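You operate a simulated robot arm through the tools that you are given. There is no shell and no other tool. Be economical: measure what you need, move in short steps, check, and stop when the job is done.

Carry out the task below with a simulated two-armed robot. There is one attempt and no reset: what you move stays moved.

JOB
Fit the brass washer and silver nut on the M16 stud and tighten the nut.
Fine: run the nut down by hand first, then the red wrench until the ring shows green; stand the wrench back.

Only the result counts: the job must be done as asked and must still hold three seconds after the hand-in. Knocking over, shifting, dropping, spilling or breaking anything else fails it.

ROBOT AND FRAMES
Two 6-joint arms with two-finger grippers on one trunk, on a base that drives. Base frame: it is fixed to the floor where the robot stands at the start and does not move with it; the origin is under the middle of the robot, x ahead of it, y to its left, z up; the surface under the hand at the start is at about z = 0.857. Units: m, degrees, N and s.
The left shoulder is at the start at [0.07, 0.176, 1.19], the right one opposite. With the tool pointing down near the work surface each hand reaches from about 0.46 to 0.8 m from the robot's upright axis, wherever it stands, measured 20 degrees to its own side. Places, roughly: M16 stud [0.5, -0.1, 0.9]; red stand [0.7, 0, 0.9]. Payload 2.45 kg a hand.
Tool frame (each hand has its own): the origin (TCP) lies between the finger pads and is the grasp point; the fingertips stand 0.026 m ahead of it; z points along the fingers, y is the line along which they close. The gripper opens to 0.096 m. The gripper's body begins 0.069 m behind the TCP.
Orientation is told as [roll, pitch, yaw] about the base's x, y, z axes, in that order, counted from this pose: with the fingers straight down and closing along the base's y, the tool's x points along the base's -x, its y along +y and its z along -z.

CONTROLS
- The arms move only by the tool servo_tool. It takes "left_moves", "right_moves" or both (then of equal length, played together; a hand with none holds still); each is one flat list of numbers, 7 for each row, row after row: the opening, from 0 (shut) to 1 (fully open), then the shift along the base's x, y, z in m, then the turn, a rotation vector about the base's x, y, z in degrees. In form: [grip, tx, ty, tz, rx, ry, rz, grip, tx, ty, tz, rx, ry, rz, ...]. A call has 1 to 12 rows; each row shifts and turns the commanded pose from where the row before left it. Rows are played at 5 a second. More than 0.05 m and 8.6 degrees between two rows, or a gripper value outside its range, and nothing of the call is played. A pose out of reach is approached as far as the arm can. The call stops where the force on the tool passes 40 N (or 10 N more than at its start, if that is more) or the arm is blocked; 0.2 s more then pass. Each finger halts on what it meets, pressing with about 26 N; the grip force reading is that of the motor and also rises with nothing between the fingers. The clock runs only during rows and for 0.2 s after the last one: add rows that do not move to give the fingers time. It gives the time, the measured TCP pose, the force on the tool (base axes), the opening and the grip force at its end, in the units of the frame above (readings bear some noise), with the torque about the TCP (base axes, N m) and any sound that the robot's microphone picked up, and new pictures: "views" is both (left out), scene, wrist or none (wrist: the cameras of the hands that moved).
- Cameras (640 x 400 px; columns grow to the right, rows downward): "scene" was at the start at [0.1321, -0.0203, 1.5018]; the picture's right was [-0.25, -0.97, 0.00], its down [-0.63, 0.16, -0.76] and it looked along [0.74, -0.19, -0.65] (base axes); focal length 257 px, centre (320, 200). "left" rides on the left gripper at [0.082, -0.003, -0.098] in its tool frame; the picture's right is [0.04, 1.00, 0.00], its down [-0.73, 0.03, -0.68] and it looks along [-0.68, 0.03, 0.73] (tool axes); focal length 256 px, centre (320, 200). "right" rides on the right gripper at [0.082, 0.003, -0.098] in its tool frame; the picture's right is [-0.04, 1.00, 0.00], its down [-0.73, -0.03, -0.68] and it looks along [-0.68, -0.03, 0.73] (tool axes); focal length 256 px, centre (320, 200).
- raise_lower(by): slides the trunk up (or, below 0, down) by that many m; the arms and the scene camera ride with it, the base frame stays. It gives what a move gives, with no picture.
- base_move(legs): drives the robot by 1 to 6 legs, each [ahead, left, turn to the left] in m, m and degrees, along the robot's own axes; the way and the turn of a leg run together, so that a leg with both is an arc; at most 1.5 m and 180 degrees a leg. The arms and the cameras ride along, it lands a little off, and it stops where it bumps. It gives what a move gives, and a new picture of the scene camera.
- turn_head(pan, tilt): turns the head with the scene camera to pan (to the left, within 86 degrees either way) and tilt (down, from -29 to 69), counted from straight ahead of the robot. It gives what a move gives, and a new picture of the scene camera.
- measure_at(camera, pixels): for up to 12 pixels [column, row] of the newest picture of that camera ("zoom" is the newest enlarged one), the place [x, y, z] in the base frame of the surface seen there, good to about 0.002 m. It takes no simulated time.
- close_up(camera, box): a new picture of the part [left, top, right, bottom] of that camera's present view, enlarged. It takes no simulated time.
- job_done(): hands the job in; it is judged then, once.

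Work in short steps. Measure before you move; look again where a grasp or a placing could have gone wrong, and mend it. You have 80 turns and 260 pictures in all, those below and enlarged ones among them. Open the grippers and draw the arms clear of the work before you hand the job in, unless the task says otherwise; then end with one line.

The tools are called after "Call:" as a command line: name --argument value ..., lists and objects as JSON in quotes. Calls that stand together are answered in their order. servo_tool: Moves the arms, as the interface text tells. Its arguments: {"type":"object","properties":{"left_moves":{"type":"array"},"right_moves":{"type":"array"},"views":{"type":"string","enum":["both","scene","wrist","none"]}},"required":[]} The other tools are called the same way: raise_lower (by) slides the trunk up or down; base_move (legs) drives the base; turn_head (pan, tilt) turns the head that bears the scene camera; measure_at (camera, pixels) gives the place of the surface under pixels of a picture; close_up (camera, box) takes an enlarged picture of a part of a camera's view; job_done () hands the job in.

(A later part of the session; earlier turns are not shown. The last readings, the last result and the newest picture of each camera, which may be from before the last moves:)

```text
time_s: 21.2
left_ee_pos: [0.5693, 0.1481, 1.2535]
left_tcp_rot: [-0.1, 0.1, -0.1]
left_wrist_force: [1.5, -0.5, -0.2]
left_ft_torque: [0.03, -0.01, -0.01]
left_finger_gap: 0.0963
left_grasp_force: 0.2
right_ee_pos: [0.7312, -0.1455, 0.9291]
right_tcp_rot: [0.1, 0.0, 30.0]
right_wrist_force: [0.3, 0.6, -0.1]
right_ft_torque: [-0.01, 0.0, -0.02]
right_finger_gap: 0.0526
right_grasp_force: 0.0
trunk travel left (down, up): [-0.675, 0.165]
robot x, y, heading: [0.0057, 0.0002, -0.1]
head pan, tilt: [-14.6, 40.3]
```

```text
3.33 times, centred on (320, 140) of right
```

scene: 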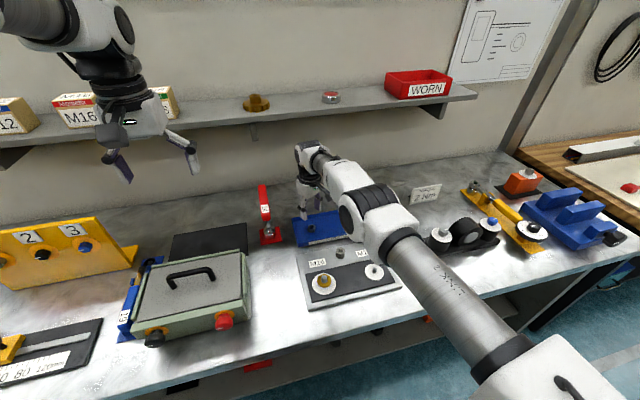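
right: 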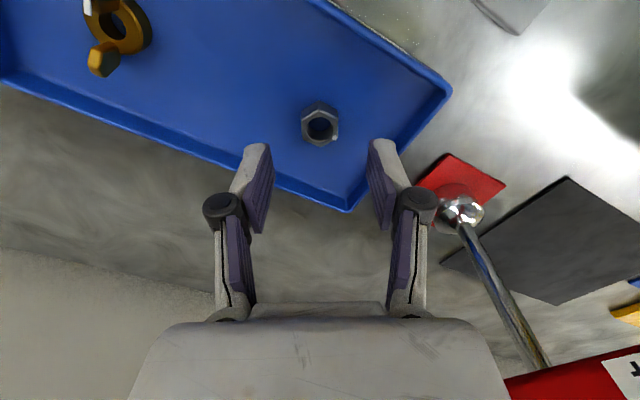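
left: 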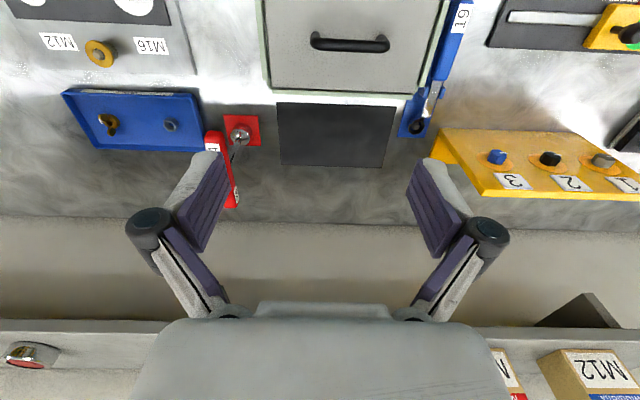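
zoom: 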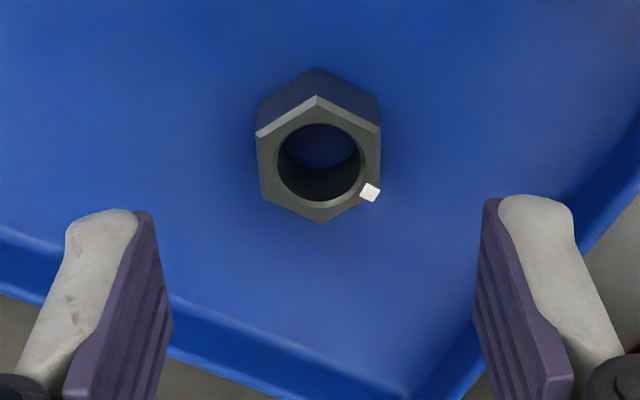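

Nut is near centre. I lower 3 cm, correct by (-3,-1) mm, and check.

Call:
servo_tool --right_moves '[0.5, -0.003, -0.001, -0.015, 0, 0, 0, 0.5, 0, 0, -0.012, 0, 0, 0, 0.5, 0, 0, 0, 0, 0, 0, 0.5, 0, 0, 0, 0, 0, 0]' --views "wrist"

Call:
close_up --camera "right" --box '[240, 80, 400, 200]'

```text
time_s: 22.2
left_ee_pos: [0.5669, 0.1494, 1.2543]
left_tcp_rot: [-0.1, 0.0, 0.0]
left_wrist_force: [-0.1, 0.5, 0.8]
left_ft_torque: [0.0, -0.01, 0.02]
left_finger_gap: 0.0961
left_grasp_force: 0.1
right_ee_pos: [0.7259, -0.147, 0.9017]
right_tcp_rot: [0.0, -0.1, 30.0]
right_wrist_force: [0.3, -0.2, -0.4]
right_ft_torque: [-0.03, 0.02, 0.0]
right_finger_gap: 0.0481
right_grasp_force: 0.0
trunk travel left (down, up): [-0.675, 0.165]
robot x, y, heading: [0.0078, -0.0005, -0.1]
head pan, tilt: [-14.6, 40.3]
```

right: 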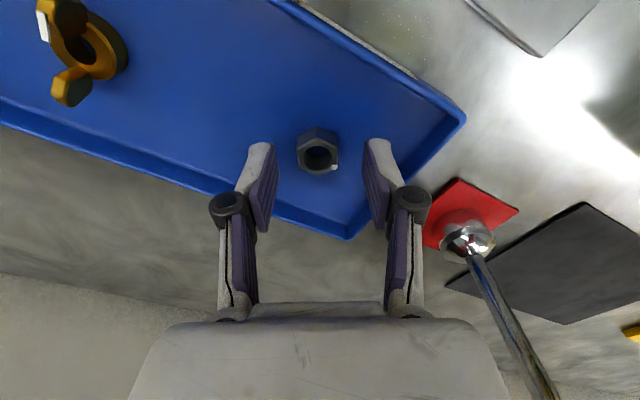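

```text
3.33 times, centred on (320, 140) of right
```

zoom: 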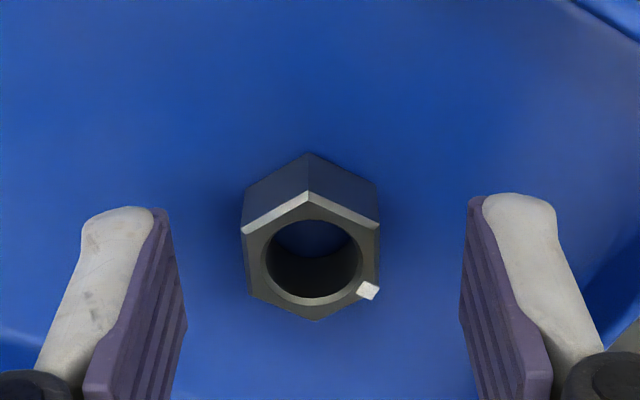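

Centred within ~1 mm. I lower 12.5 mm and close.

Call:
servo_tool --right_moves '[0.45, 0.0015, -0.001, -0.0125, 0, 0, 0, 0.45, 0, 0, 0, 0, 0, 0, 0.3, 0, 0, 0, 0, 0, 0, 0.18, 0, 0, 0, 0, 0, 0, 0.18, 0, 0, 0, 0, 0, 0, 0.18, 0, 0, 0, 0, 0, 0]' --views "wrist"

Call:
close_up --camera "right" --box '[240, 80, 400, 200]'

```text
time_s: 23.6
left_ee_pos: [0.5664, 0.149, 1.2546]
left_tcp_rot: [-0.1, 0.0, 0.0]
left_wrist_force: [-0.6, 0.3, -0.2]
left_ft_torque: [-0.02, 0.01, 0.02]
left_finger_gap: 0.0961
left_grasp_force: 0.1
right_ee_pos: [0.7272, -0.1476, 0.8897]
right_tcp_rot: [0.1, -0.1, 30.0]
right_wrist_force: [-0.3, -0.5, 1.0]
right_ft_torque: [0.01, -0.03, -0.03]
right_finger_gap: 0.0232
right_grasp_force: 26.2
trunk travel left (down, up): [-0.675, 0.165]
robot x, y, heading: [0.012, -0.0021, -0.1]
head pan, tilt: [-14.6, 40.3]
```

right: 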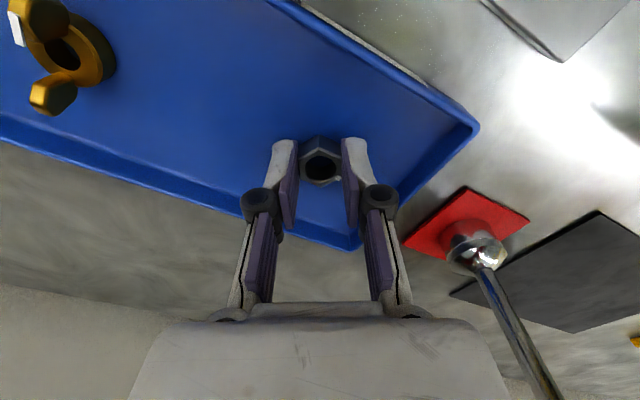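

```text
3.33 times, centred on (320, 140) of right
```

zoom: 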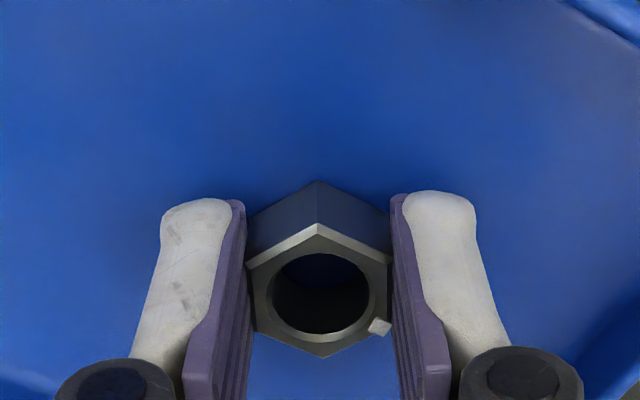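

The nut is gripped on its flats (gap 0.023). I lift it and bring it back toward x≈0.6.

Call:
servo_tool --right_moves '[0.15, 0, 0, 0.02, 0, 0, 0, 0.15, 0, 0, 0.04, 0, 0, 0, 0.15, 0, 0, 0.04, 0, 0, 0, 0.15, -0.04, 0, 0, 0, 0, 0, 0.15, -0.04, 0, 0, 0, 0, 0, 0.15, -0.04, 0, 0, 0, 0, 0, 0.15, -0.02, 0.01, 0, 0, 0, 0, 0.15, 0, 0, 0, 0, 0, 0]' --views "none"

Call:
base_move --legs '[[-0.085, 0, 0]]'

Call:
servo_tool --right_moves '[0.15, 0, 0, 0, 0, 0, 0]' --views "wrist"

```text
time_s: 25.4
left_ee_pos: [0.5673, 0.1491, 1.2547]
left_tcp_rot: [0.1, -0.1, 0.0]
left_wrist_force: [0.1, -0.3, -1.2]
left_ft_torque: [0.0, 0.03, 0.02]
left_finger_gap: 0.096
left_grasp_force: 0.0
right_ee_pos: [0.5871, -0.1365, 0.9905]
right_tcp_rot: [0.0, -0.1, 30.1]
right_wrist_force: [0.8, 1.1, -0.6]
right_ft_torque: [-0.01, 0.01, -0.04]
right_finger_gap: 0.0236
right_grasp_force: 25.7
trunk travel left (down, up): [-0.675, 0.165]
robot x, y, heading: [0.0129, -0.001, 0.2]
head pan, tilt: [-14.6, 40.3]
```

```text
time_s: 26.5
left_ee_pos: [0.483, 0.1492, 1.2542]
left_tcp_rot: [-0.1, 0.0, 0.0]
left_wrist_force: [0.5, -0.8, 0.8]
left_ft_torque: [0.02, -0.02, 0.02]
left_finger_gap: 0.0959
left_grasp_force: 0.0
right_ee_pos: [0.5036, -0.1345, 0.9907]
right_tcp_rot: [0.0, -0.1, 30.0]
right_wrist_force: [0.2, -0.8, -0.2]
right_ft_torque: [-0.03, 0.01, 0.0]
right_finger_gap: 0.0237
right_grasp_force: 26.0
trunk travel left (down, up): [-0.675, 0.165]
robot x, y, heading: [-0.0777, 0.0041, -0.2]
head pan, tilt: [-14.6, 40.3]
```

scene: 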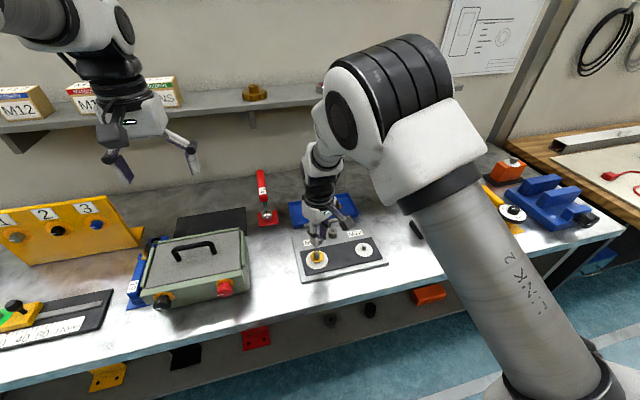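

```text
time_s: 26.9
left_ee_pos: [0.4852, 0.1496, 1.2537]
left_tcp_rot: [0.1, 0.1, 0.0]
left_wrist_force: [-0.4, 0.1, -0.8]
left_ft_torque: [-0.01, 0.07, 0.02]
left_finger_gap: 0.096
left_grasp_force: 0.0
right_ee_pos: [0.5053, -0.1347, 0.989]
right_tcp_rot: [0.1, 0.1, 30.0]
right_wrist_force: [0.3, -0.6, -1.3]
right_ft_torque: [-0.02, 0.03, -0.03]
right_finger_gap: 0.0233
right_grasp_force: 26.7
trunk travel left (down, up): [-0.675, 0.165]
robot x, y, heading: [-0.0724, 0.0003, 0.2]
head pan, tilt: [-14.6, 40.3]
```

right: 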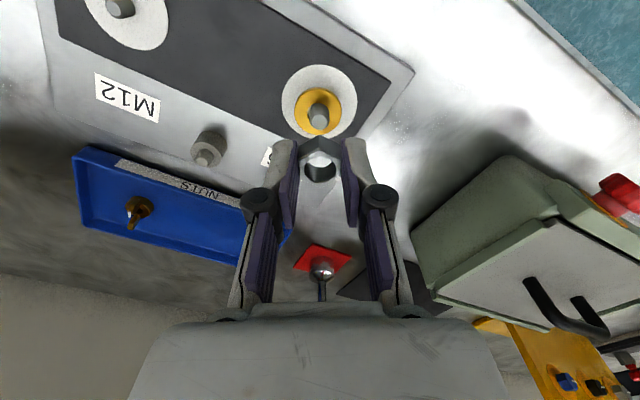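

I measure the stud top and the nut's hole in an enlarged view.

Call:
close_up --camera "right" --box '[260, 70, 380, 190]'

```text
3.33 times, centred on (320, 130) of right
```

zoom: 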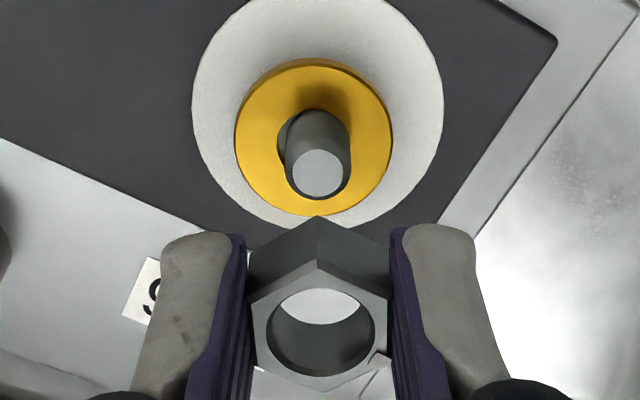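

Call:
measure_at --camera "zoom" --pixels '[[318, 173], [296, 173], [340, 173], [318, 153], [318, 192], [258, 332], [382, 332], [318, 282], [318, 384], [256, 298], [384, 294], [318, 268]]'

```text
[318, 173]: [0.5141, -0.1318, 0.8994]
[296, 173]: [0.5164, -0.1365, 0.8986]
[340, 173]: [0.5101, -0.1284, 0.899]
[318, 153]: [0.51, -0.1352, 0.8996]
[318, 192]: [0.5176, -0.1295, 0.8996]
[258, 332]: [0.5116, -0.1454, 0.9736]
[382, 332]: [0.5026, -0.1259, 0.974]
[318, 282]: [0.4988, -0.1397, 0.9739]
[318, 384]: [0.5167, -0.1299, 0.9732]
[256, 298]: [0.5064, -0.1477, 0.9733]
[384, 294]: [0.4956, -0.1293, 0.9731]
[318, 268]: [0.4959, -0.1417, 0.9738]
```

The nut is at (0.507,-0.1355), the stud at (0.514,-0.132). I shift (+7,+3.5) mm and lower 5 cm to just over the stud.

Call:
servo_tool --right_moves '[0.15, 0.007, 0.0035, 0, 0, 0, 0, 0.15, 0, 0, -0.025, 0, 0, 0, 0.15, 0, 0, -0.025, 0, 0, 0, 0.15, 0, 0, 0, 0, 0, 0, 0.15, 0, 0, 0, 0, 0, 0]' --views "wrist"

Call:
close_up --camera "right" --box '[260, 80, 380, 200]'

```text
time_s: 28.1
left_ee_pos: [0.4819, 0.1508, 1.2538]
left_tcp_rot: [0.1, 0.0, 0.0]
left_wrist_force: [-0.1, 0.9, -0.4]
left_ft_torque: [0.0, -0.01, 0.02]
left_finger_gap: 0.096
left_grasp_force: 0.1
right_ee_pos: [0.5105, -0.1325, 0.9402]
right_tcp_rot: [0.1, -0.1, 30.0]
right_wrist_force: [0.0, -0.1, -0.4]
right_ft_torque: [-0.03, 0.0, 0.01]
right_finger_gap: 0.0234
right_grasp_force: 26.2
trunk travel left (down, up): [-0.675, 0.165]
robot x, y, heading: [-0.0757, 0.0004, -0.1]
head pan, tilt: [-14.6, 40.3]
```

right: 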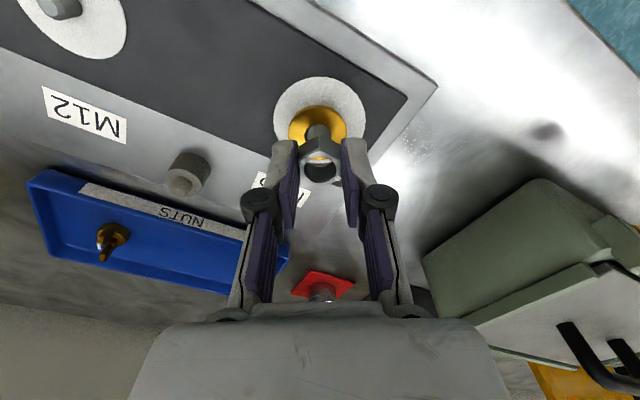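

```text
3.33 times, centred on (320, 140) of right
```

zoom: 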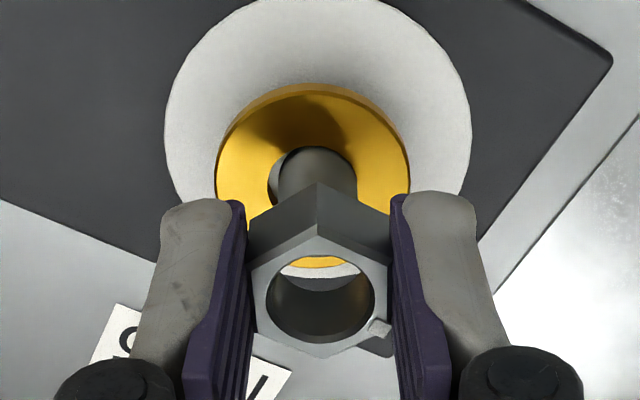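

Laterally aligned (stud col ≈317, nut ≈318). I check the other direction by measuring the nut hole again.

Call:
measure_at --camera "zoom" --pixels '[[259, 303], [381, 303], [318, 252], [318, 348], [256, 275], [384, 270], [318, 240], [318, 356], [300, 170], [350, 165], [318, 170]]'

```text
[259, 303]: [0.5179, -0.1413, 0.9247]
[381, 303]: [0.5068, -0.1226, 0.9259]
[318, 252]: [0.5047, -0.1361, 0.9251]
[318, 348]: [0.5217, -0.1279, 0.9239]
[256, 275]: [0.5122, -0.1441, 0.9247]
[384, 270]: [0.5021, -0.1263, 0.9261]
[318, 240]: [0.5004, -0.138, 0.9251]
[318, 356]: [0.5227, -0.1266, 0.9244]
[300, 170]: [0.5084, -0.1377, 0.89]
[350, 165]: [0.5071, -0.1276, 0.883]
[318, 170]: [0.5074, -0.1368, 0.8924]
```

Offset about +1 mm x. I shift and lower 8 mm, to touch the stud's top.

Call:
servo_tool --right_moves '[0.15, 0.001, 0, -0.004, 0, 0, 0, 0.15, 0, 0, -0.003, 0, 0, 0, 0.15, 0, 0, -0.002, 0, 0, 0, 0.15, 0, 0, -0.002, 0, 0, 0, 0.15, 0, 0, 0, 0, 0, 0]' --views "wrist"

Call:
close_up --camera "right" --box '[260, 80, 380, 200]'

```text
time_s: 29.3
left_ee_pos: [0.4823, 0.1488, 1.2555]
left_tcp_rot: [-0.1, 0.0, -0.1]
left_wrist_force: [-0.3, -0.9, 0.2]
left_ft_torque: [-0.03, -0.01, -0.02]
left_finger_gap: 0.0961
left_grasp_force: 0.0
right_ee_pos: [0.5117, -0.1313, 0.9309]
right_tcp_rot: [-0.1, -0.1, 30.0]
right_wrist_force: [-0.1, 0.4, -0.7]
right_ft_torque: [0.0, 0.0, 0.01]
right_finger_gap: 0.0233
right_grasp_force: 26.4
trunk travel left (down, up): [-0.675, 0.165]
robot x, y, heading: [-0.0767, 0.0001, -0.2]
head pan, tilt: [-14.6, 40.3]
```

right: 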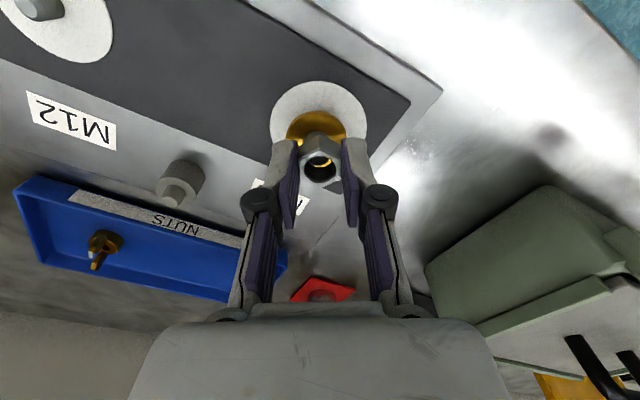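

```text
3.33 times, centred on (320, 140) of right
```

zoom: 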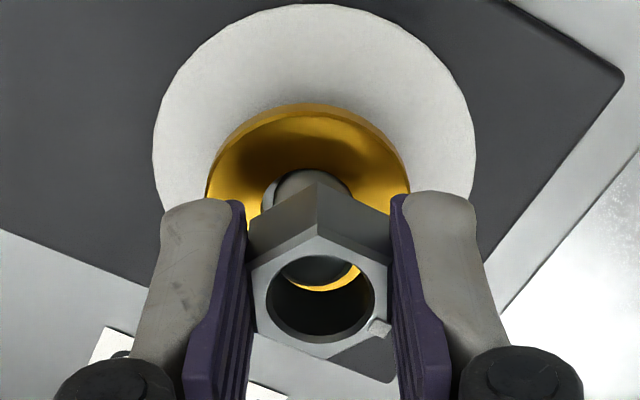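

No contact yet; the stud seems ~1 mm left in the picture. I correct slightly and go on down.

Call:
servo_tool --right_moves '[0.15, 0.001, -0.0007, 0, 0, 0, 0, 0.15, 0, 0, -0.0015, 0, 0, 0, 0.15, 0, 0, -0.0015, 0, 0, 0, 0.15, 0, 0, 0, 0, 0, 0]' --views "wrist"

Call:
close_up --camera "right" --box '[260, 80, 380, 200]'

```text
time_s: 30.3
left_ee_pos: [0.4831, 0.1494, 1.2537]
left_tcp_rot: [-0.1, 0.0, 0.0]
left_wrist_force: [0.2, -0.5, 0.0]
left_ft_torque: [-0.02, 0.02, 0.02]
left_finger_gap: 0.0958
left_grasp_force: 0.0
right_ee_pos: [0.5109, -0.1322, 0.928]
right_tcp_rot: [0.0, -0.1, 29.9]
right_wrist_force: [0.4, -0.4, -1.2]
right_ft_torque: [-0.04, -0.01, -0.02]
right_finger_gap: 0.0234
right_grasp_force: 26.1
trunk travel left (down, up): [-0.675, 0.165]
robot x, y, heading: [-0.0751, -0.0, 0.1]
head pan, tilt: [-14.6, 40.3]
```

right: 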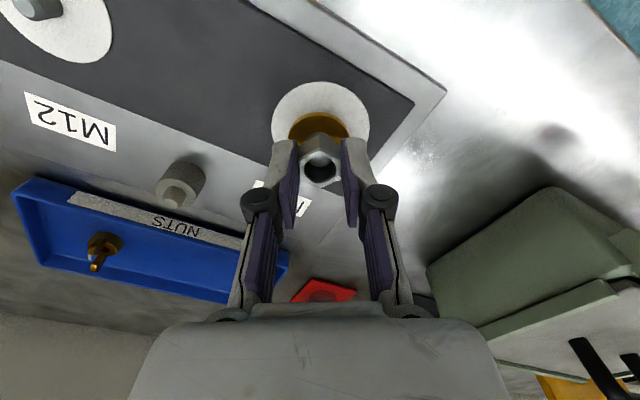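

```text
3.33 times, centred on (320, 140) of right
```

zoom: 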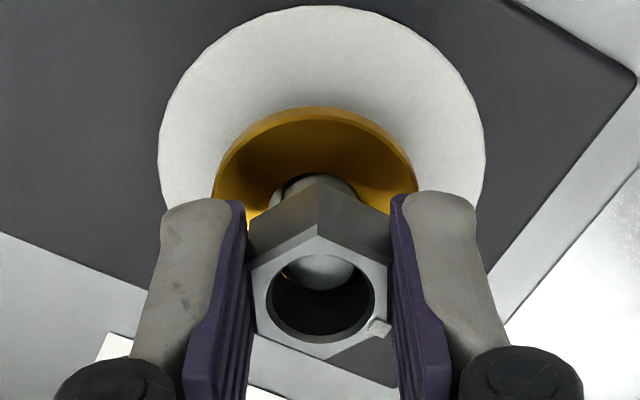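

The stud's top shows in the hole, far edge about zoom (322,288). I measure.

Call:
measure_at --camera "zoom" --pixels '[[322, 262], [322, 275], [322, 284], [295, 270], [348, 270], [259, 300], [381, 300], [318, 250], [318, 348]]'

```text
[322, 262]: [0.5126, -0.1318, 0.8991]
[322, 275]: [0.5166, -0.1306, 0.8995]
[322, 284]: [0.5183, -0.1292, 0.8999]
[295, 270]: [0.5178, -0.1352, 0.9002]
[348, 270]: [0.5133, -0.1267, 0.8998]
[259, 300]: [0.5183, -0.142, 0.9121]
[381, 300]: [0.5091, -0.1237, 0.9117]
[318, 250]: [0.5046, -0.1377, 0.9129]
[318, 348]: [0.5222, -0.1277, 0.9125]
```

Aligned within 0.5 mm, nut bottom near stud top. I lower in 1 mm steps looking for contact.

Call:
servo_tool --right_moves '[0.15, 0, 0, -0.001, 0, 0, 0, 0.15, 0, 0, -0.001, 0, 0, 0, 0.15, 0, 0, -0.001, 0, 0, 0, 0.15, 0, 0, 0, 0, 0, 0]' --views "none"

Call:
close_up --camera "right" --box '[260, 80, 380, 200]'

```text
time_s: 31.3
left_ee_pos: [0.4832, 0.1494, 1.2545]
left_tcp_rot: [0.0, 0.0, 0.0]
left_wrist_force: [0.9, 0.7, -0.2]
left_ft_torque: [0.02, 0.01, 0.0]
left_finger_gap: 0.0958
left_grasp_force: 0.0
right_ee_pos: [0.513, -0.1324, 0.9249]
right_tcp_rot: [0.1, -0.1, 30.1]
right_wrist_force: [0.4, -0.6, -0.4]
right_ft_torque: [0.0, -0.01, -0.01]
right_finger_gap: 0.0237
right_grasp_force: 25.8
trunk travel left (down, up): [-0.675, 0.165]
robot x, y, heading: [-0.0717, -0.0002, -0.4]
head pan, tilt: [-14.6, 40.3]
```

```text
3.33 times, centred on (320, 140) of right
```

zoom: 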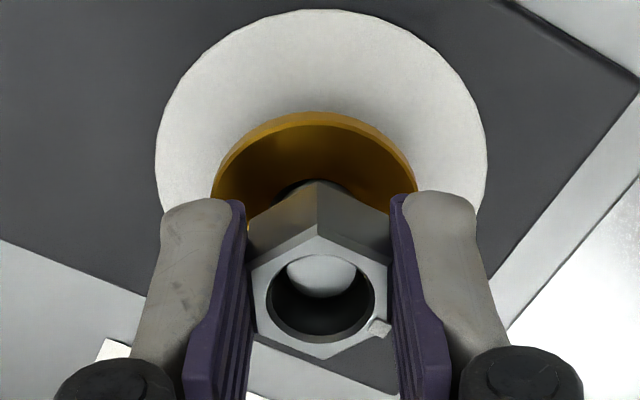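

Still no force; I go on 4 mm.

Call:
servo_tool --right_moves '[0.15, 0, 0, -0.001, 0, 0, 0, 0.15, 0, 0, -0.001, 0, 0, 0, 0.15, 0, 0, -0.001, 0, 0, 0, 0.15, 0, 0, -0.001, 0, 0, 0, 0.15, 0, 0, 0, 0, 0, 0]' --views "none"

Call:
close_up --camera "right" --box '[260, 80, 380, 200]'

```text
time_s: 32.5
left_ee_pos: [0.4805, 0.1495, 1.2551]
left_tcp_rot: [-0.1, -0.2, -0.1]
left_wrist_force: [0.7, 0.2, 0.8]
left_ft_torque: [0.0, -0.01, 0.01]
left_finger_gap: 0.0959
left_grasp_force: 0.1
right_ee_pos: [0.5118, -0.133, 0.9214]
right_tcp_rot: [-0.1, -0.3, 30.0]
right_wrist_force: [3.3, 1.3, 14.5]
right_ft_torque: [0.04, -0.08, -0.03]
right_finger_gap: 0.0235
right_grasp_force: 25.9
trunk travel left (down, up): [-0.675, 0.165]
robot x, y, heading: [-0.0774, 0.0032, 0.1]
head pan, tilt: [-14.6, 40.3]
```

```text
3.33 times, centred on (320, 140) of right
```

zoom: 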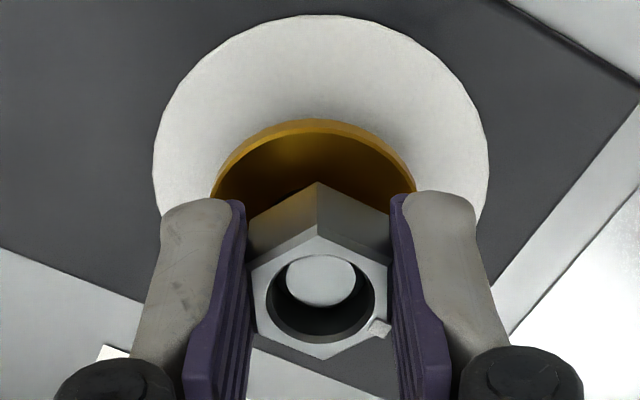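

Contact at 14.5 N: the thread start. I turn clockwise (negative z) by 60° following down slightly, watching force and torque.

Call:
servo_tool --right_moves '[0.15, 0, 0, -4e-05, 0, 0, -8, 0.15, 0, 0, -4e-05, 0, 0, -8, 0.15, 0, 0, -4e-05, 0, 0, -8, 0.15, 0, 0, -4e-05, 0, 0, -8, 0.15, 0, 0, -4e-05, 0, 0, -8, 0.15, 0, 0, -4e-05, 0, 0, -8, 0.15, 0, 0, -4e-05, 0, 0, -8, 0.15, 0, 0, 0, 0, 0, -4, 0.15, 0, 0, 0, 0, 0, 0]' --views "none"

Call:
close_up --camera "right" --box '[260, 80, 380, 200]'

```text
time_s: 34.5
left_ee_pos: [0.4813, 0.1526, 1.2552]
left_tcp_rot: [-0.2, 0.0, 0.0]
left_wrist_force: [0.8, -0.3, 0.2]
left_ft_torque: [0.01, -0.02, 0.04]
left_finger_gap: 0.0959
left_grasp_force: 0.0
right_ee_pos: [0.5125, -0.1303, 0.9194]
right_tcp_rot: [-0.2, -0.2, -30.1]
right_wrist_force: [2.3, 18.2, 4.6]
right_ft_torque: [0.5, -0.14, 0.01]
right_finger_gap: 0.0234
right_grasp_force: 25.4
trunk travel left (down, up): [-0.675, 0.165]
robot x, y, heading: [-0.0759, -0.0005, -0.1]
head pan, tilt: [-14.6, 40.3]
```

```text
3.33 times, centred on (320, 140) of right
```

zoom: 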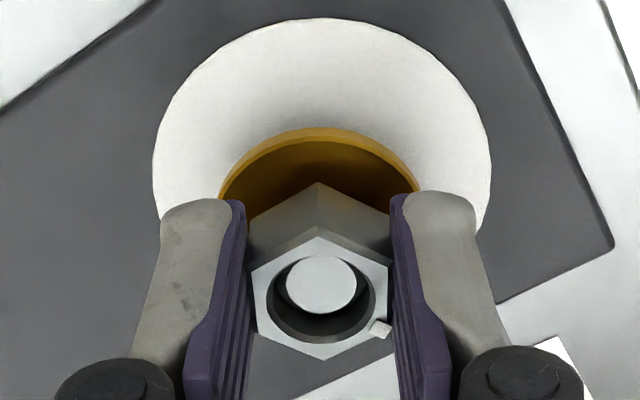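

The nut engaged: it turned, z fell ~1-2 mm, and a side force of +18 N in y arose. I relieve it by +1 mm y and turn another 60°.

Call:
servo_tool --right_moves '[0.15, 0, 0.0012, 0, 0, 0, 0, 0.15, 0, 0, -4e-05, 0, 0, -8, 0.15, 0, 0, -4e-05, 0, 0, -8, 0.15, 0, 0, -4e-05, 0, 0, -8, 0.15, 0, 0, -4e-05, 0, 0, -8, 0.15, 0, 0, -4e-05, 0, 0, -8, 0.15, 0, 0, -4e-05, 0, 0, -8, 0.15, 0, 0, -4e-05, 0, 0, -8, 0.15, 0, 0, 0, 0, 0, -4, 0.15, 0, 0, 0, 0, 0, 0]' --views "wrist"

Call:
close_up --camera "right" --box '[260, 80, 380, 200]'

```text
time_s: 36.7
left_ee_pos: [0.485, 0.1518, 1.2526]
left_tcp_rot: [-0.1, 0.0, 0.0]
left_wrist_force: [-1.1, -0.3, 0.6]
left_ft_torque: [0.02, -0.03, 0.0]
left_finger_gap: 0.096
left_grasp_force: 0.0
right_ee_pos: [0.5141, -0.1289, 0.9206]
right_tcp_rot: [-0.1, -0.3, -90.1]
right_wrist_force: [8.7, 16.2, -10.6]
right_ft_torque: [0.52, -0.17, 0.06]
right_finger_gap: 0.0232
right_grasp_force: 25.9
trunk travel left (down, up): [-0.675, 0.165]
robot x, y, heading: [-0.076, -0.0015, 0.1]
head pan, tilt: [-14.6, 40.3]
```

right: 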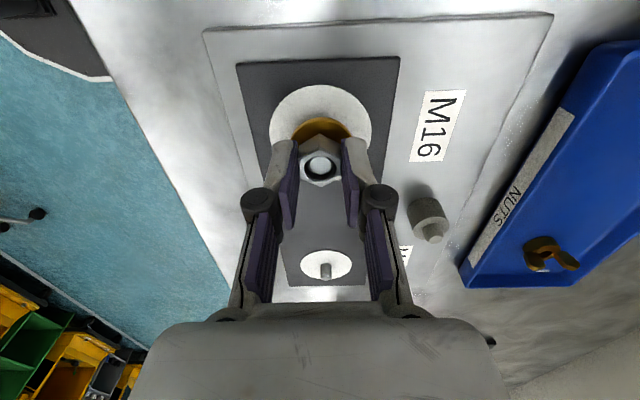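

```text
3.33 times, centred on (320, 140) of right
```

zoom: 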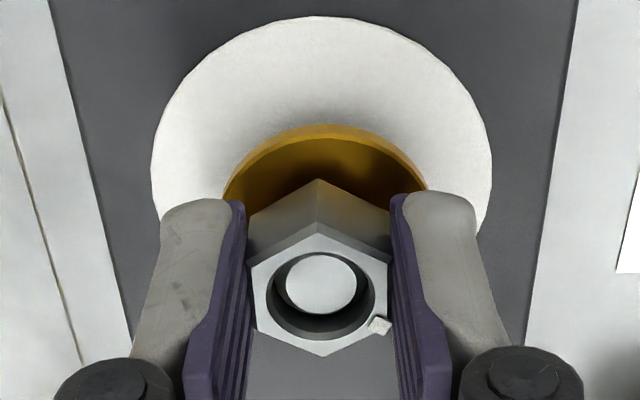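

The nut now pulls the hand down (-10.6 N), so the thread carries it. I open, re-centre and swing the hand back by 90° first.

Call:
servo_tool --right_moves '[0.42, 0, 0, 0, 0, 0, 0, 0.42, 0, 0, 0, 0, 0, 0, 0.42, 0, 0, 0, 0, 0, 8.5, 0.42, 0, 0, 0, 0, 0, 8.5, 0.42, 0, 0, 0, 0, 0, 8.5, 0.42, 0, 0, 0, 0, 0, 8.5, 0.42, 0, 0, 0, 0, 0, 8.5, 0.42, 0, 0, 0, 0, 0, 8.5, 0.42, 0, 0, 0, 0, 0, 8.5, 0.42, 0, 0, 0, 0, 0, 8.5, 0.42, 0, 0, 0, 0, 0, 8.5, 0.42, 0, 0, 0, 0, 0, 8.5]' --views "wrist"

Call:
close_up --camera "right" --box '[240, 60, 400, 220]'

```text
time_s: 39.3
left_ee_pos: [0.4823, 0.1501, 1.2549]
left_tcp_rot: [-0.1, 0.0, 0.0]
left_wrist_force: [0.0, -0.1, -0.1]
left_ft_torque: [-0.02, -0.01, -0.01]
left_finger_gap: 0.0959
left_grasp_force: 0.0
right_ee_pos: [0.5111, -0.1323, 0.9189]
right_tcp_rot: [0.0, 0.0, -4.7]
right_wrist_force: [-0.9, -1.0, 0.5]
right_ft_torque: [-0.05, -0.02, 0.04]
right_finger_gap: 0.0403
right_grasp_force: 0.0
trunk travel left (down, up): [-0.675, 0.165]
robot x, y, heading: [-0.0765, 0.0014, -0.1]
head pan, tilt: [-14.6, 40.3]
```

right: 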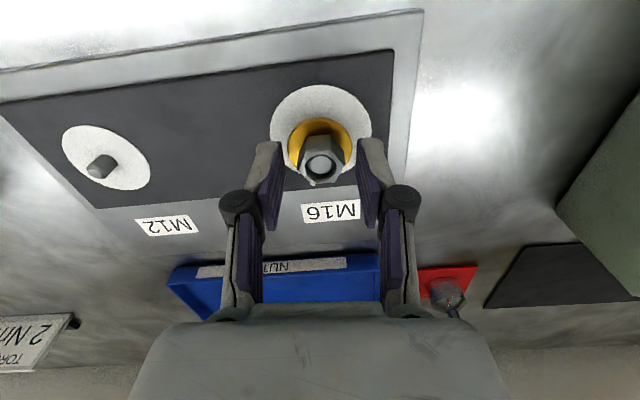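

```text
2.50 times, centred on (320, 140) of right
```

zoom: 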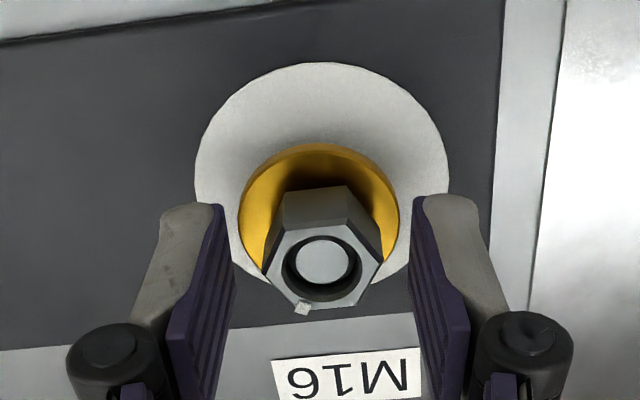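

The nut stays on the stud. I measure it, and swing on to yaw +90°.

Call:
measure_at --camera "zoom" --pixels '[[322, 262], [272, 262], [372, 262], [322, 230], [322, 302], [290, 240], [355, 238], [215, 240], [425, 235]]'

Call:
servo_tool --right_moves '[0.42, 0, 0, 0, 0, 0, 8.5, 0.42, 0, 0, 0, 0, 0, 8.6, 0.42, 0, 0, 0, 0, 0, 8.6, 0.42, 0, 0, 0, 0, 0, 8.6, 0.42, 0, 0, 0, 0, 0, 8.6, 0.42, 0, 0, 0, 0, 0, 8.6, 0.42, 0, 0, 0, 0, 0, 8.6, 0.42, 0, 0, 0, 0, 0, 8.6, 0.42, 0, 0, 0, 0, 0, 8.6, 0.42, 0, 0, 0, 0, 0, 8.6, 0.42, 0, 0, 0, 0, 0, 8.6, 0.42, 0, 0, 0, 0, 0, 0]' --views "wrist"

Call:
close_up --camera "right" --box '[240, 60, 400, 220]'

```text
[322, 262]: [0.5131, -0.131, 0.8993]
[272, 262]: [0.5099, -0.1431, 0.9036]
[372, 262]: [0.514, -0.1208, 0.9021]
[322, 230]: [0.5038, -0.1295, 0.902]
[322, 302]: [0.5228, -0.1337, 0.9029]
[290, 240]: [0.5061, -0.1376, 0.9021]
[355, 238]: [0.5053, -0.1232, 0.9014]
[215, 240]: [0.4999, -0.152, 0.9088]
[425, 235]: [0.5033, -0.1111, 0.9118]
```

```text
time_s: 41.9
left_ee_pos: [0.4819, 0.1505, 1.255]
left_tcp_rot: [0.0, 0.0, 0.2]
left_wrist_force: [-0.7, 0.2, 0.1]
left_ft_torque: [-0.01, 0.01, 0.0]
left_finger_gap: 0.0961
left_grasp_force: 0.0
right_ee_pos: [0.5116, -0.1319, 0.921]
right_tcp_rot: [0.0, -0.1, 89.6]
right_wrist_force: [-0.6, 0.3, 0.2]
right_ft_torque: [0.0, -0.01, -0.03]
right_finger_gap: 0.0407
right_grasp_force: 0.1
trunk travel left (down, up): [-0.675, 0.165]
robot x, y, heading: [-0.0767, 0.0014, 0.2]
head pan, tilt: [-14.6, 40.3]
```

right: 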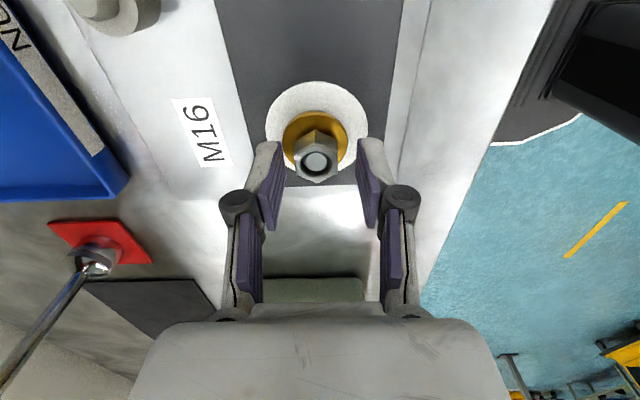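

```text
2.50 times, centred on (320, 140) of right
```

zoom: 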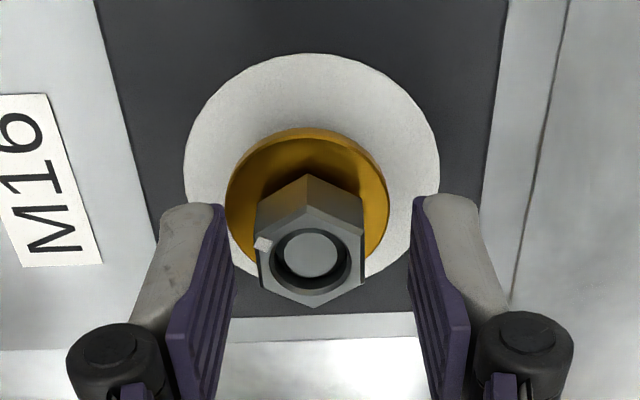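

Nut top is now 0.9025, only ~2 mm from seating. I shift +2 mm x, lower 3 mm, close and turn 80° clockwise.

Call:
servo_tool --right_moves '[0.42, 0.002, 0, -0.003, 0, 0, 0.4, 0.3, 0, 0, 0, 0, 0, 0, 0.15, 0, 0, 0, 0, 0, 0, 0.15, 0, 0, 0, 0, 0, 0, 0.15, 0, 0, -4e-05, 0, 0, -8.5, 0.15, 0, 0, -4e-05, 0, 0, -8.5, 0.15, 0, 0, -4e-05, 0, 0, -8.5, 0.15, 0, 0, -4e-05, 0, 0, -8.5, 0.15, 0, 0, -4e-05, 0, 0, -8.5, 0.15, 0, 0, -4e-05, 0, 0, -8.5, 0.15, 0, 0, -4e-05, 0, 0, -8.5, 0.15, 0, 0, -4e-05, 0, 0, -8.5]' --views "wrist"

Call:
close_up --camera "right" --box '[260, 80, 380, 200]'

```text
time_s: 44.5
left_ee_pos: [0.4844, 0.1503, 1.254]
left_tcp_rot: [0.0, 0.1, -0.1]
left_wrist_force: [-0.2, -0.1, -0.1]
left_ft_torque: [0.01, 0.0, 0.0]
left_finger_gap: 0.0962
left_grasp_force: 0.0
right_ee_pos: [0.5156, -0.1314, 0.916]
right_tcp_rot: [0.0, -0.1, 21.9]
right_wrist_force: [0.7, 3.1, -13.5]
right_ft_torque: [0.06, -0.1, 0.38]
right_finger_gap: 0.0235
right_grasp_force: 25.8
trunk travel left (down, up): [-0.675, 0.165]
robot x, y, heading: [-0.0779, 0.002, -0.0]
head pan, tilt: [-14.6, 40.3]
```

right: 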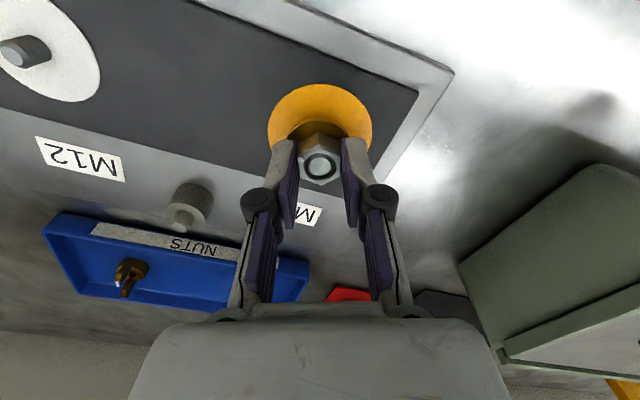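

```text
3.33 times, centred on (320, 140) of right
```

zoom: 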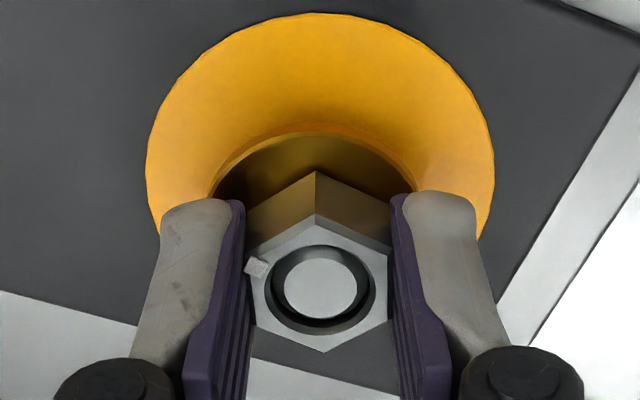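

The ring turned amber: hand-tight. I release and rise straight up to clear z 1.1.

Call:
servo_tool --right_moves '[0.42, 0, 0, 0, 0, 0, 0, 0.42, 0, 0, 0, 0, 0, 0, 0.42, 0, 0, 0.03, 0, 0, 0, 0.5, 0, 0, 0.04, 0, 0, 0, 0.6, 0, 0, 0.04, 0, 0, -7, 0.6, 0, 0, 0.04, 0, 0, -7.5, 0.6, 0, 0, 0.04, 0, 0, -7.5, 0.6, 0.03, 0, 0, 0, 0, 0, 0.6, 0, 0, 0, 0, 0, 0]' --views "wrist"

Call:
close_up --camera "right" --box '[220, 0, 420, 120]'

Call:
close_up --camera "scene" --box '[220, 160, 380, 280]'

```text
time_s: 46.5
left_ee_pos: [0.4827, 0.1501, 1.255]
left_tcp_rot: [0.0, 0.0, 0.0]
left_wrist_force: [0.0, -0.3, 0.8]
left_ft_torque: [-0.01, -0.02, 0.03]
left_finger_gap: 0.096
left_grasp_force: 0.2
right_ee_pos: [0.5439, -0.1328, 1.1064]
right_tcp_rot: [0.0, -0.1, -0.1]
right_wrist_force: [-0.2, 0.4, -0.4]
right_ft_torque: [0.0, -0.01, 0.02]
right_finger_gap: 0.0571
right_grasp_force: 0.0
trunk travel left (down, up): [-0.675, 0.165]
robot x, y, heading: [-0.0754, 0.0001, 0.1]
head pan, tilt: [-14.6, 40.3]
```

right: 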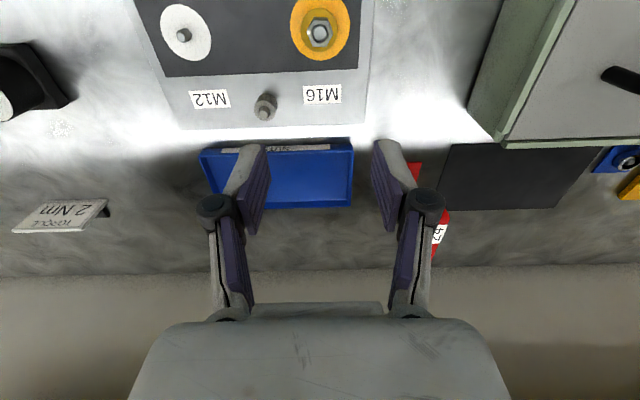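

```text
3.20 times, centred on (320, 60) of right
```

zoom: 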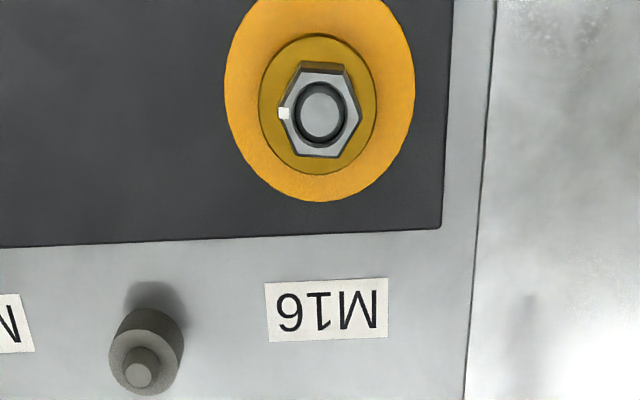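

```text
3.33 times, centred on (300, 220) of scene
```

zoom: 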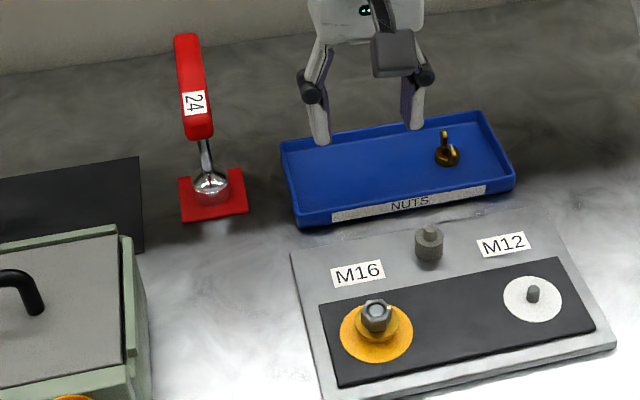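

I drive forward 8 cm and go above the wrench handle with the hand at z≈1.11.

Call:
base_move --legs '[[0.085, 0.0, 0]]'

Call:
servo_tool --right_moves '[0.6, 0.015, 0.025, 0, 0, 0, 0, 0.6, 0.015, 0.025, 0, 0, 0, 0, 0.6, 0.015, 0.025, 0, 0, 0, 0, 0.6, 0.015, 0.025, 0, 0, 0, 0, 0.6, 0.015, 0.026, 0, 0, 0, 0, 0.6, 0, 0, 0, 0, 0, 0]' --views "wrist"

Call:
close_up --camera "right" --box '[240, 60, 400, 220]'

```text
time_s: 47.5
left_ee_pos: [0.5637, 0.1484, 1.2545]
left_tcp_rot: [0.1, 0.0, 0.0]
left_wrist_force: [-0.6, -0.2, 0.1]
left_ft_torque: [0.02, 0.02, 0.01]
left_finger_gap: 0.0959
left_grasp_force: 0.0
right_ee_pos: [0.6262, -0.133, 1.1063]
right_tcp_rot: [0.0, -0.2, -0.2]
right_wrist_force: [0.7, 0.1, -0.2]
right_ft_torque: [0.0, 0.0, -0.01]
right_finger_gap: 0.0575
right_grasp_force: 0.1
trunk travel left (down, up): [-0.675, 0.165]
robot x, y, heading: [0.0106, -0.0015, -0.0]
head pan, tilt: [-14.6, 40.3]
```

scene: 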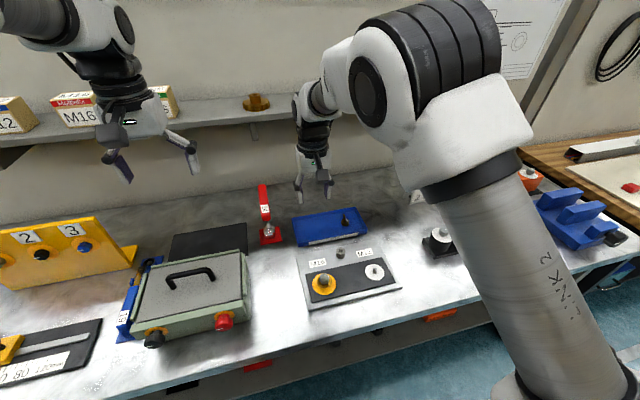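

```text
time_s: 48.9
left_ee_pos: [0.5657, 0.1492, 1.2553]
left_tcp_rot: [0.1, -0.2, 0.0]
left_wrist_force: [0.2, -0.5, 0.5]
left_ft_torque: [0.03, -0.04, -0.02]
left_finger_gap: 0.0958
left_grasp_force: 0.0
right_ee_pos: [0.7031, -0.0073, 1.1056]
right_tcp_rot: [0.0, -0.1, -0.3]
right_wrist_force: [-0.2, 0.1, 0.8]
right_ft_torque: [0.01, 0.02, 0.0]
right_finger_gap: 0.0575
right_grasp_force: 0.0
trunk travel left (down, up): [-0.675, 0.165]
robot x, y, heading: [0.0073, 0.0008, -0.1]
head pan, tilt: [-14.6, 40.3]
```

right: 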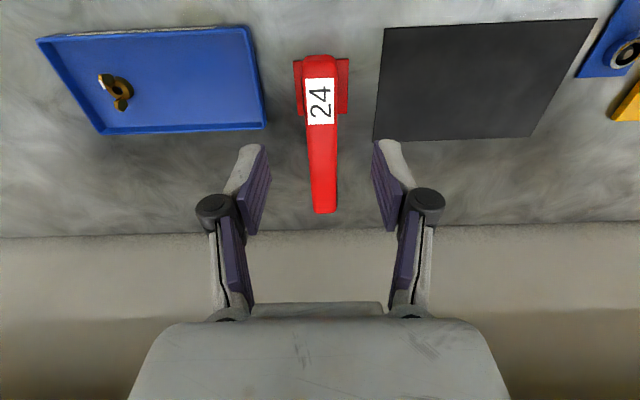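

```text
2.50 times, centred on (320, 140) of right
```

zoom: 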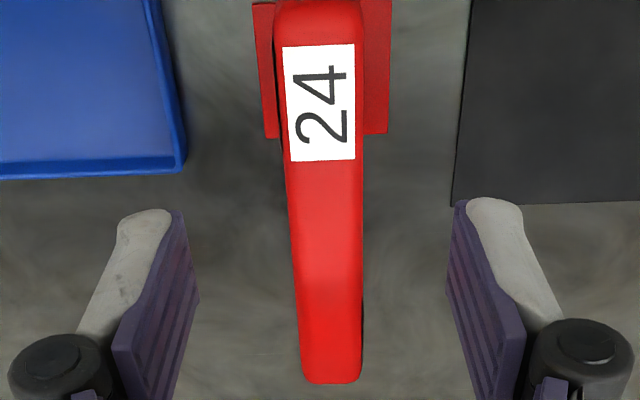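

Call:
measure_at --camera "right" --pixels '[[320, 56], [303, 58], [337, 58], [324, 211], [314, 205], [335, 205], [309, 130], [335, 130], [321, 130], [296, 62], [347, 112], [296, 112]]'

```text
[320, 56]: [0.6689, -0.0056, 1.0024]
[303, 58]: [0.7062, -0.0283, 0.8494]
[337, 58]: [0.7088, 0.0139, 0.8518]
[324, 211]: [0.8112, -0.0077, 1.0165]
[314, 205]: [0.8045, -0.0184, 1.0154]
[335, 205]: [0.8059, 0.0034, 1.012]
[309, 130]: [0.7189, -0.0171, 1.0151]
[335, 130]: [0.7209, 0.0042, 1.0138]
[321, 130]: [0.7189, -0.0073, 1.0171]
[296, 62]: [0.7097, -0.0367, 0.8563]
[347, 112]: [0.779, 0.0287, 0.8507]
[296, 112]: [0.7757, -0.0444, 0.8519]
```

The handle spans x 0.668-0.8125, y≈-0.007, top 1.0165, so its shaft is at about (0.740,-0.007). I go above it and lower to TCP z≈1.003.

Call:
servo_tool --right_moves '[0.6, 0.019, 0, 0, 0, 0, 0, 0.6, 0.018, 0, 0, 0, 0, 0, 0.55, 0, 0, -0.035, 0, 0, 0, 0.5, 0, 0, -0.035, 0, 0, 0, 0.5, 0, 0, -0.015, 0, 0, 0, 0.5, 0, 0, 0, 0, 0, 0, 0.5, 0, 0, 0, 0, 0, 0]' --views "both"

```text
time_s: 50.5
left_ee_pos: [0.5667, 0.1487, 1.2539]
left_tcp_rot: [0.0, 0.1, 0.0]
left_wrist_force: [-0.2, -0.4, -0.1]
left_ft_torque: [-0.02, 0.05, 0.02]
left_finger_gap: 0.0959
left_grasp_force: 0.0
right_ee_pos: [0.7165, -0.0109, 1.0187]
right_tcp_rot: [0.0, -0.1, -0.2]
right_wrist_force: [-0.1, -0.6, 0.9]
right_ft_torque: [-0.02, 0.0, 0.0]
right_finger_gap: 0.0481
right_grasp_force: 0.0
right hand out of reach, approached as far as the arm can: row 1, 2
trunk travel left (down, up): [-0.675, 0.165]
robot x, y, heading: [0.0076, -0.0029, -0.1]
head pan, tilt: [-14.6, 40.3]
```

scene: 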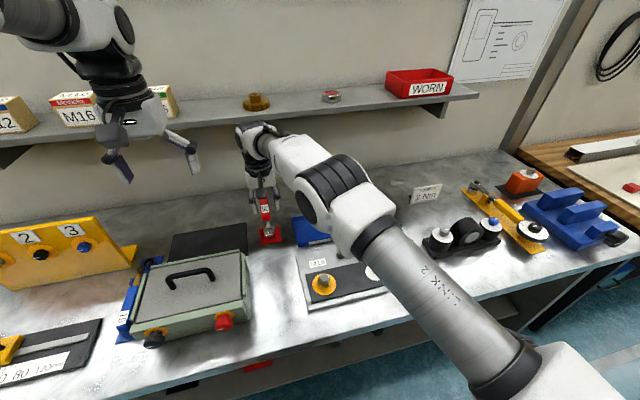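
right: 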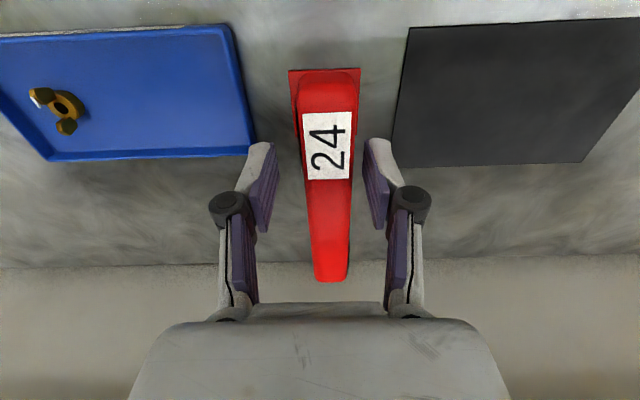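

Reach is short at x 0.7165. I raise the hand 4 cm, drive 4 cm ahead, and look again.

Call:
servo_tool --right_moves '[0.55, 0, 0.003, 0.03, 0, 0, 0, 0.55, -0.01, 0, 0.02, 0, 0, 0, 0.55, 0, 0, 0, 0, 0, 0]' --views "none"

Call:
base_move --legs '[[0.045, 0, 0]]'

Call:
servo_tool --right_moves '[0.55, 0, 0, 0, 0, 0, 0, 0.55, 0, 0, 0, 0, 0, 0]' --views "wrist"

```text
time_s: 51.3
left_ee_pos: [0.5667, 0.1512, 1.2535]
left_tcp_rot: [0.0, 0.0, 0.0]
left_wrist_force: [-0.7, -0.3, -0.2]
left_ft_torque: [0.0, 0.01, -0.05]
left_finger_gap: 0.0958
left_grasp_force: 0.0
right_ee_pos: [0.7068, -0.0077, 1.0693]
right_tcp_rot: [0.0, -0.1, -0.1]
right_wrist_force: [0.4, 0.7, -0.8]
right_ft_torque: [-0.02, 0.07, 0.0]
right_finger_gap: 0.0527
right_grasp_force: 0.1
trunk travel left (down, up): [-0.675, 0.165]
robot x, y, heading: [0.0111, 0.002, -0.1]
head pan, tilt: [-14.6, 40.3]
```

```text
time_s: 52.2
left_ee_pos: [0.605, 0.1491, 1.2577]
left_tcp_rot: [0.0, -0.3, -0.1]
left_wrist_force: [-0.5, 0.2, -0.3]
left_ft_torque: [0.0, -0.07, 0.02]
left_finger_gap: 0.0961
left_grasp_force: 0.1
right_ee_pos: [0.7458, -0.0082, 1.0728]
right_tcp_rot: [0.0, -0.3, 0.0]
right_wrist_force: [-0.1, -1.0, 0.9]
right_ft_torque: [-0.01, -0.04, 0.05]
right_finger_gap: 0.0528
right_grasp_force: 0.0
trunk travel left (down, up): [-0.675, 0.165]
robot x, y, heading: [0.0511, -0.0024, -0.0]
head pan, tilt: [-14.6, 40.3]
```

scene: 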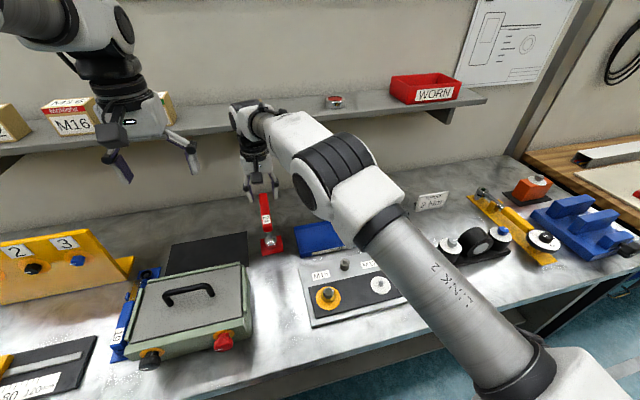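

```text
time_s: 52.8
left_ee_pos: [0.6098, 0.1491, 1.2553]
left_tcp_rot: [0.0, -0.1, -0.1]
left_wrist_force: [-0.7, 0.1, 1.1]
left_ft_torque: [0.02, -0.02, -0.01]
left_finger_gap: 0.0963
left_grasp_force: 0.1
right_ee_pos: [0.749, -0.0091, 1.0714]
right_tcp_rot: [0.0, -0.2, -0.2]
right_wrist_force: [-0.2, 0.7, 0.1]
right_ft_torque: [-0.01, 0.0, -0.01]
right_finger_gap: 0.0527
right_grasp_force: 0.2
trunk travel left (down, up): [-0.675, 0.165]
robot x, y, heading: [0.0511, 0.002, 0.0]
head pan, tilt: [-14.6, 40.3]
```

right: 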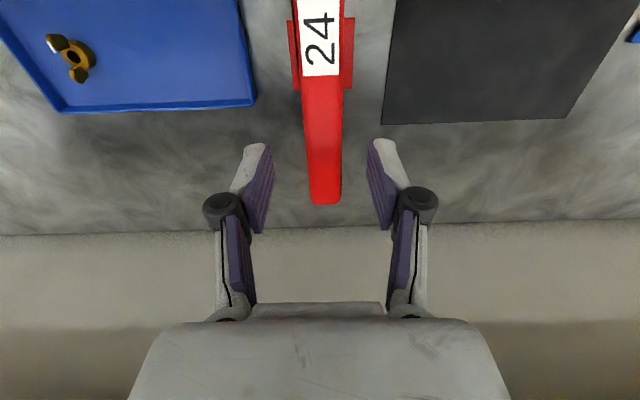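

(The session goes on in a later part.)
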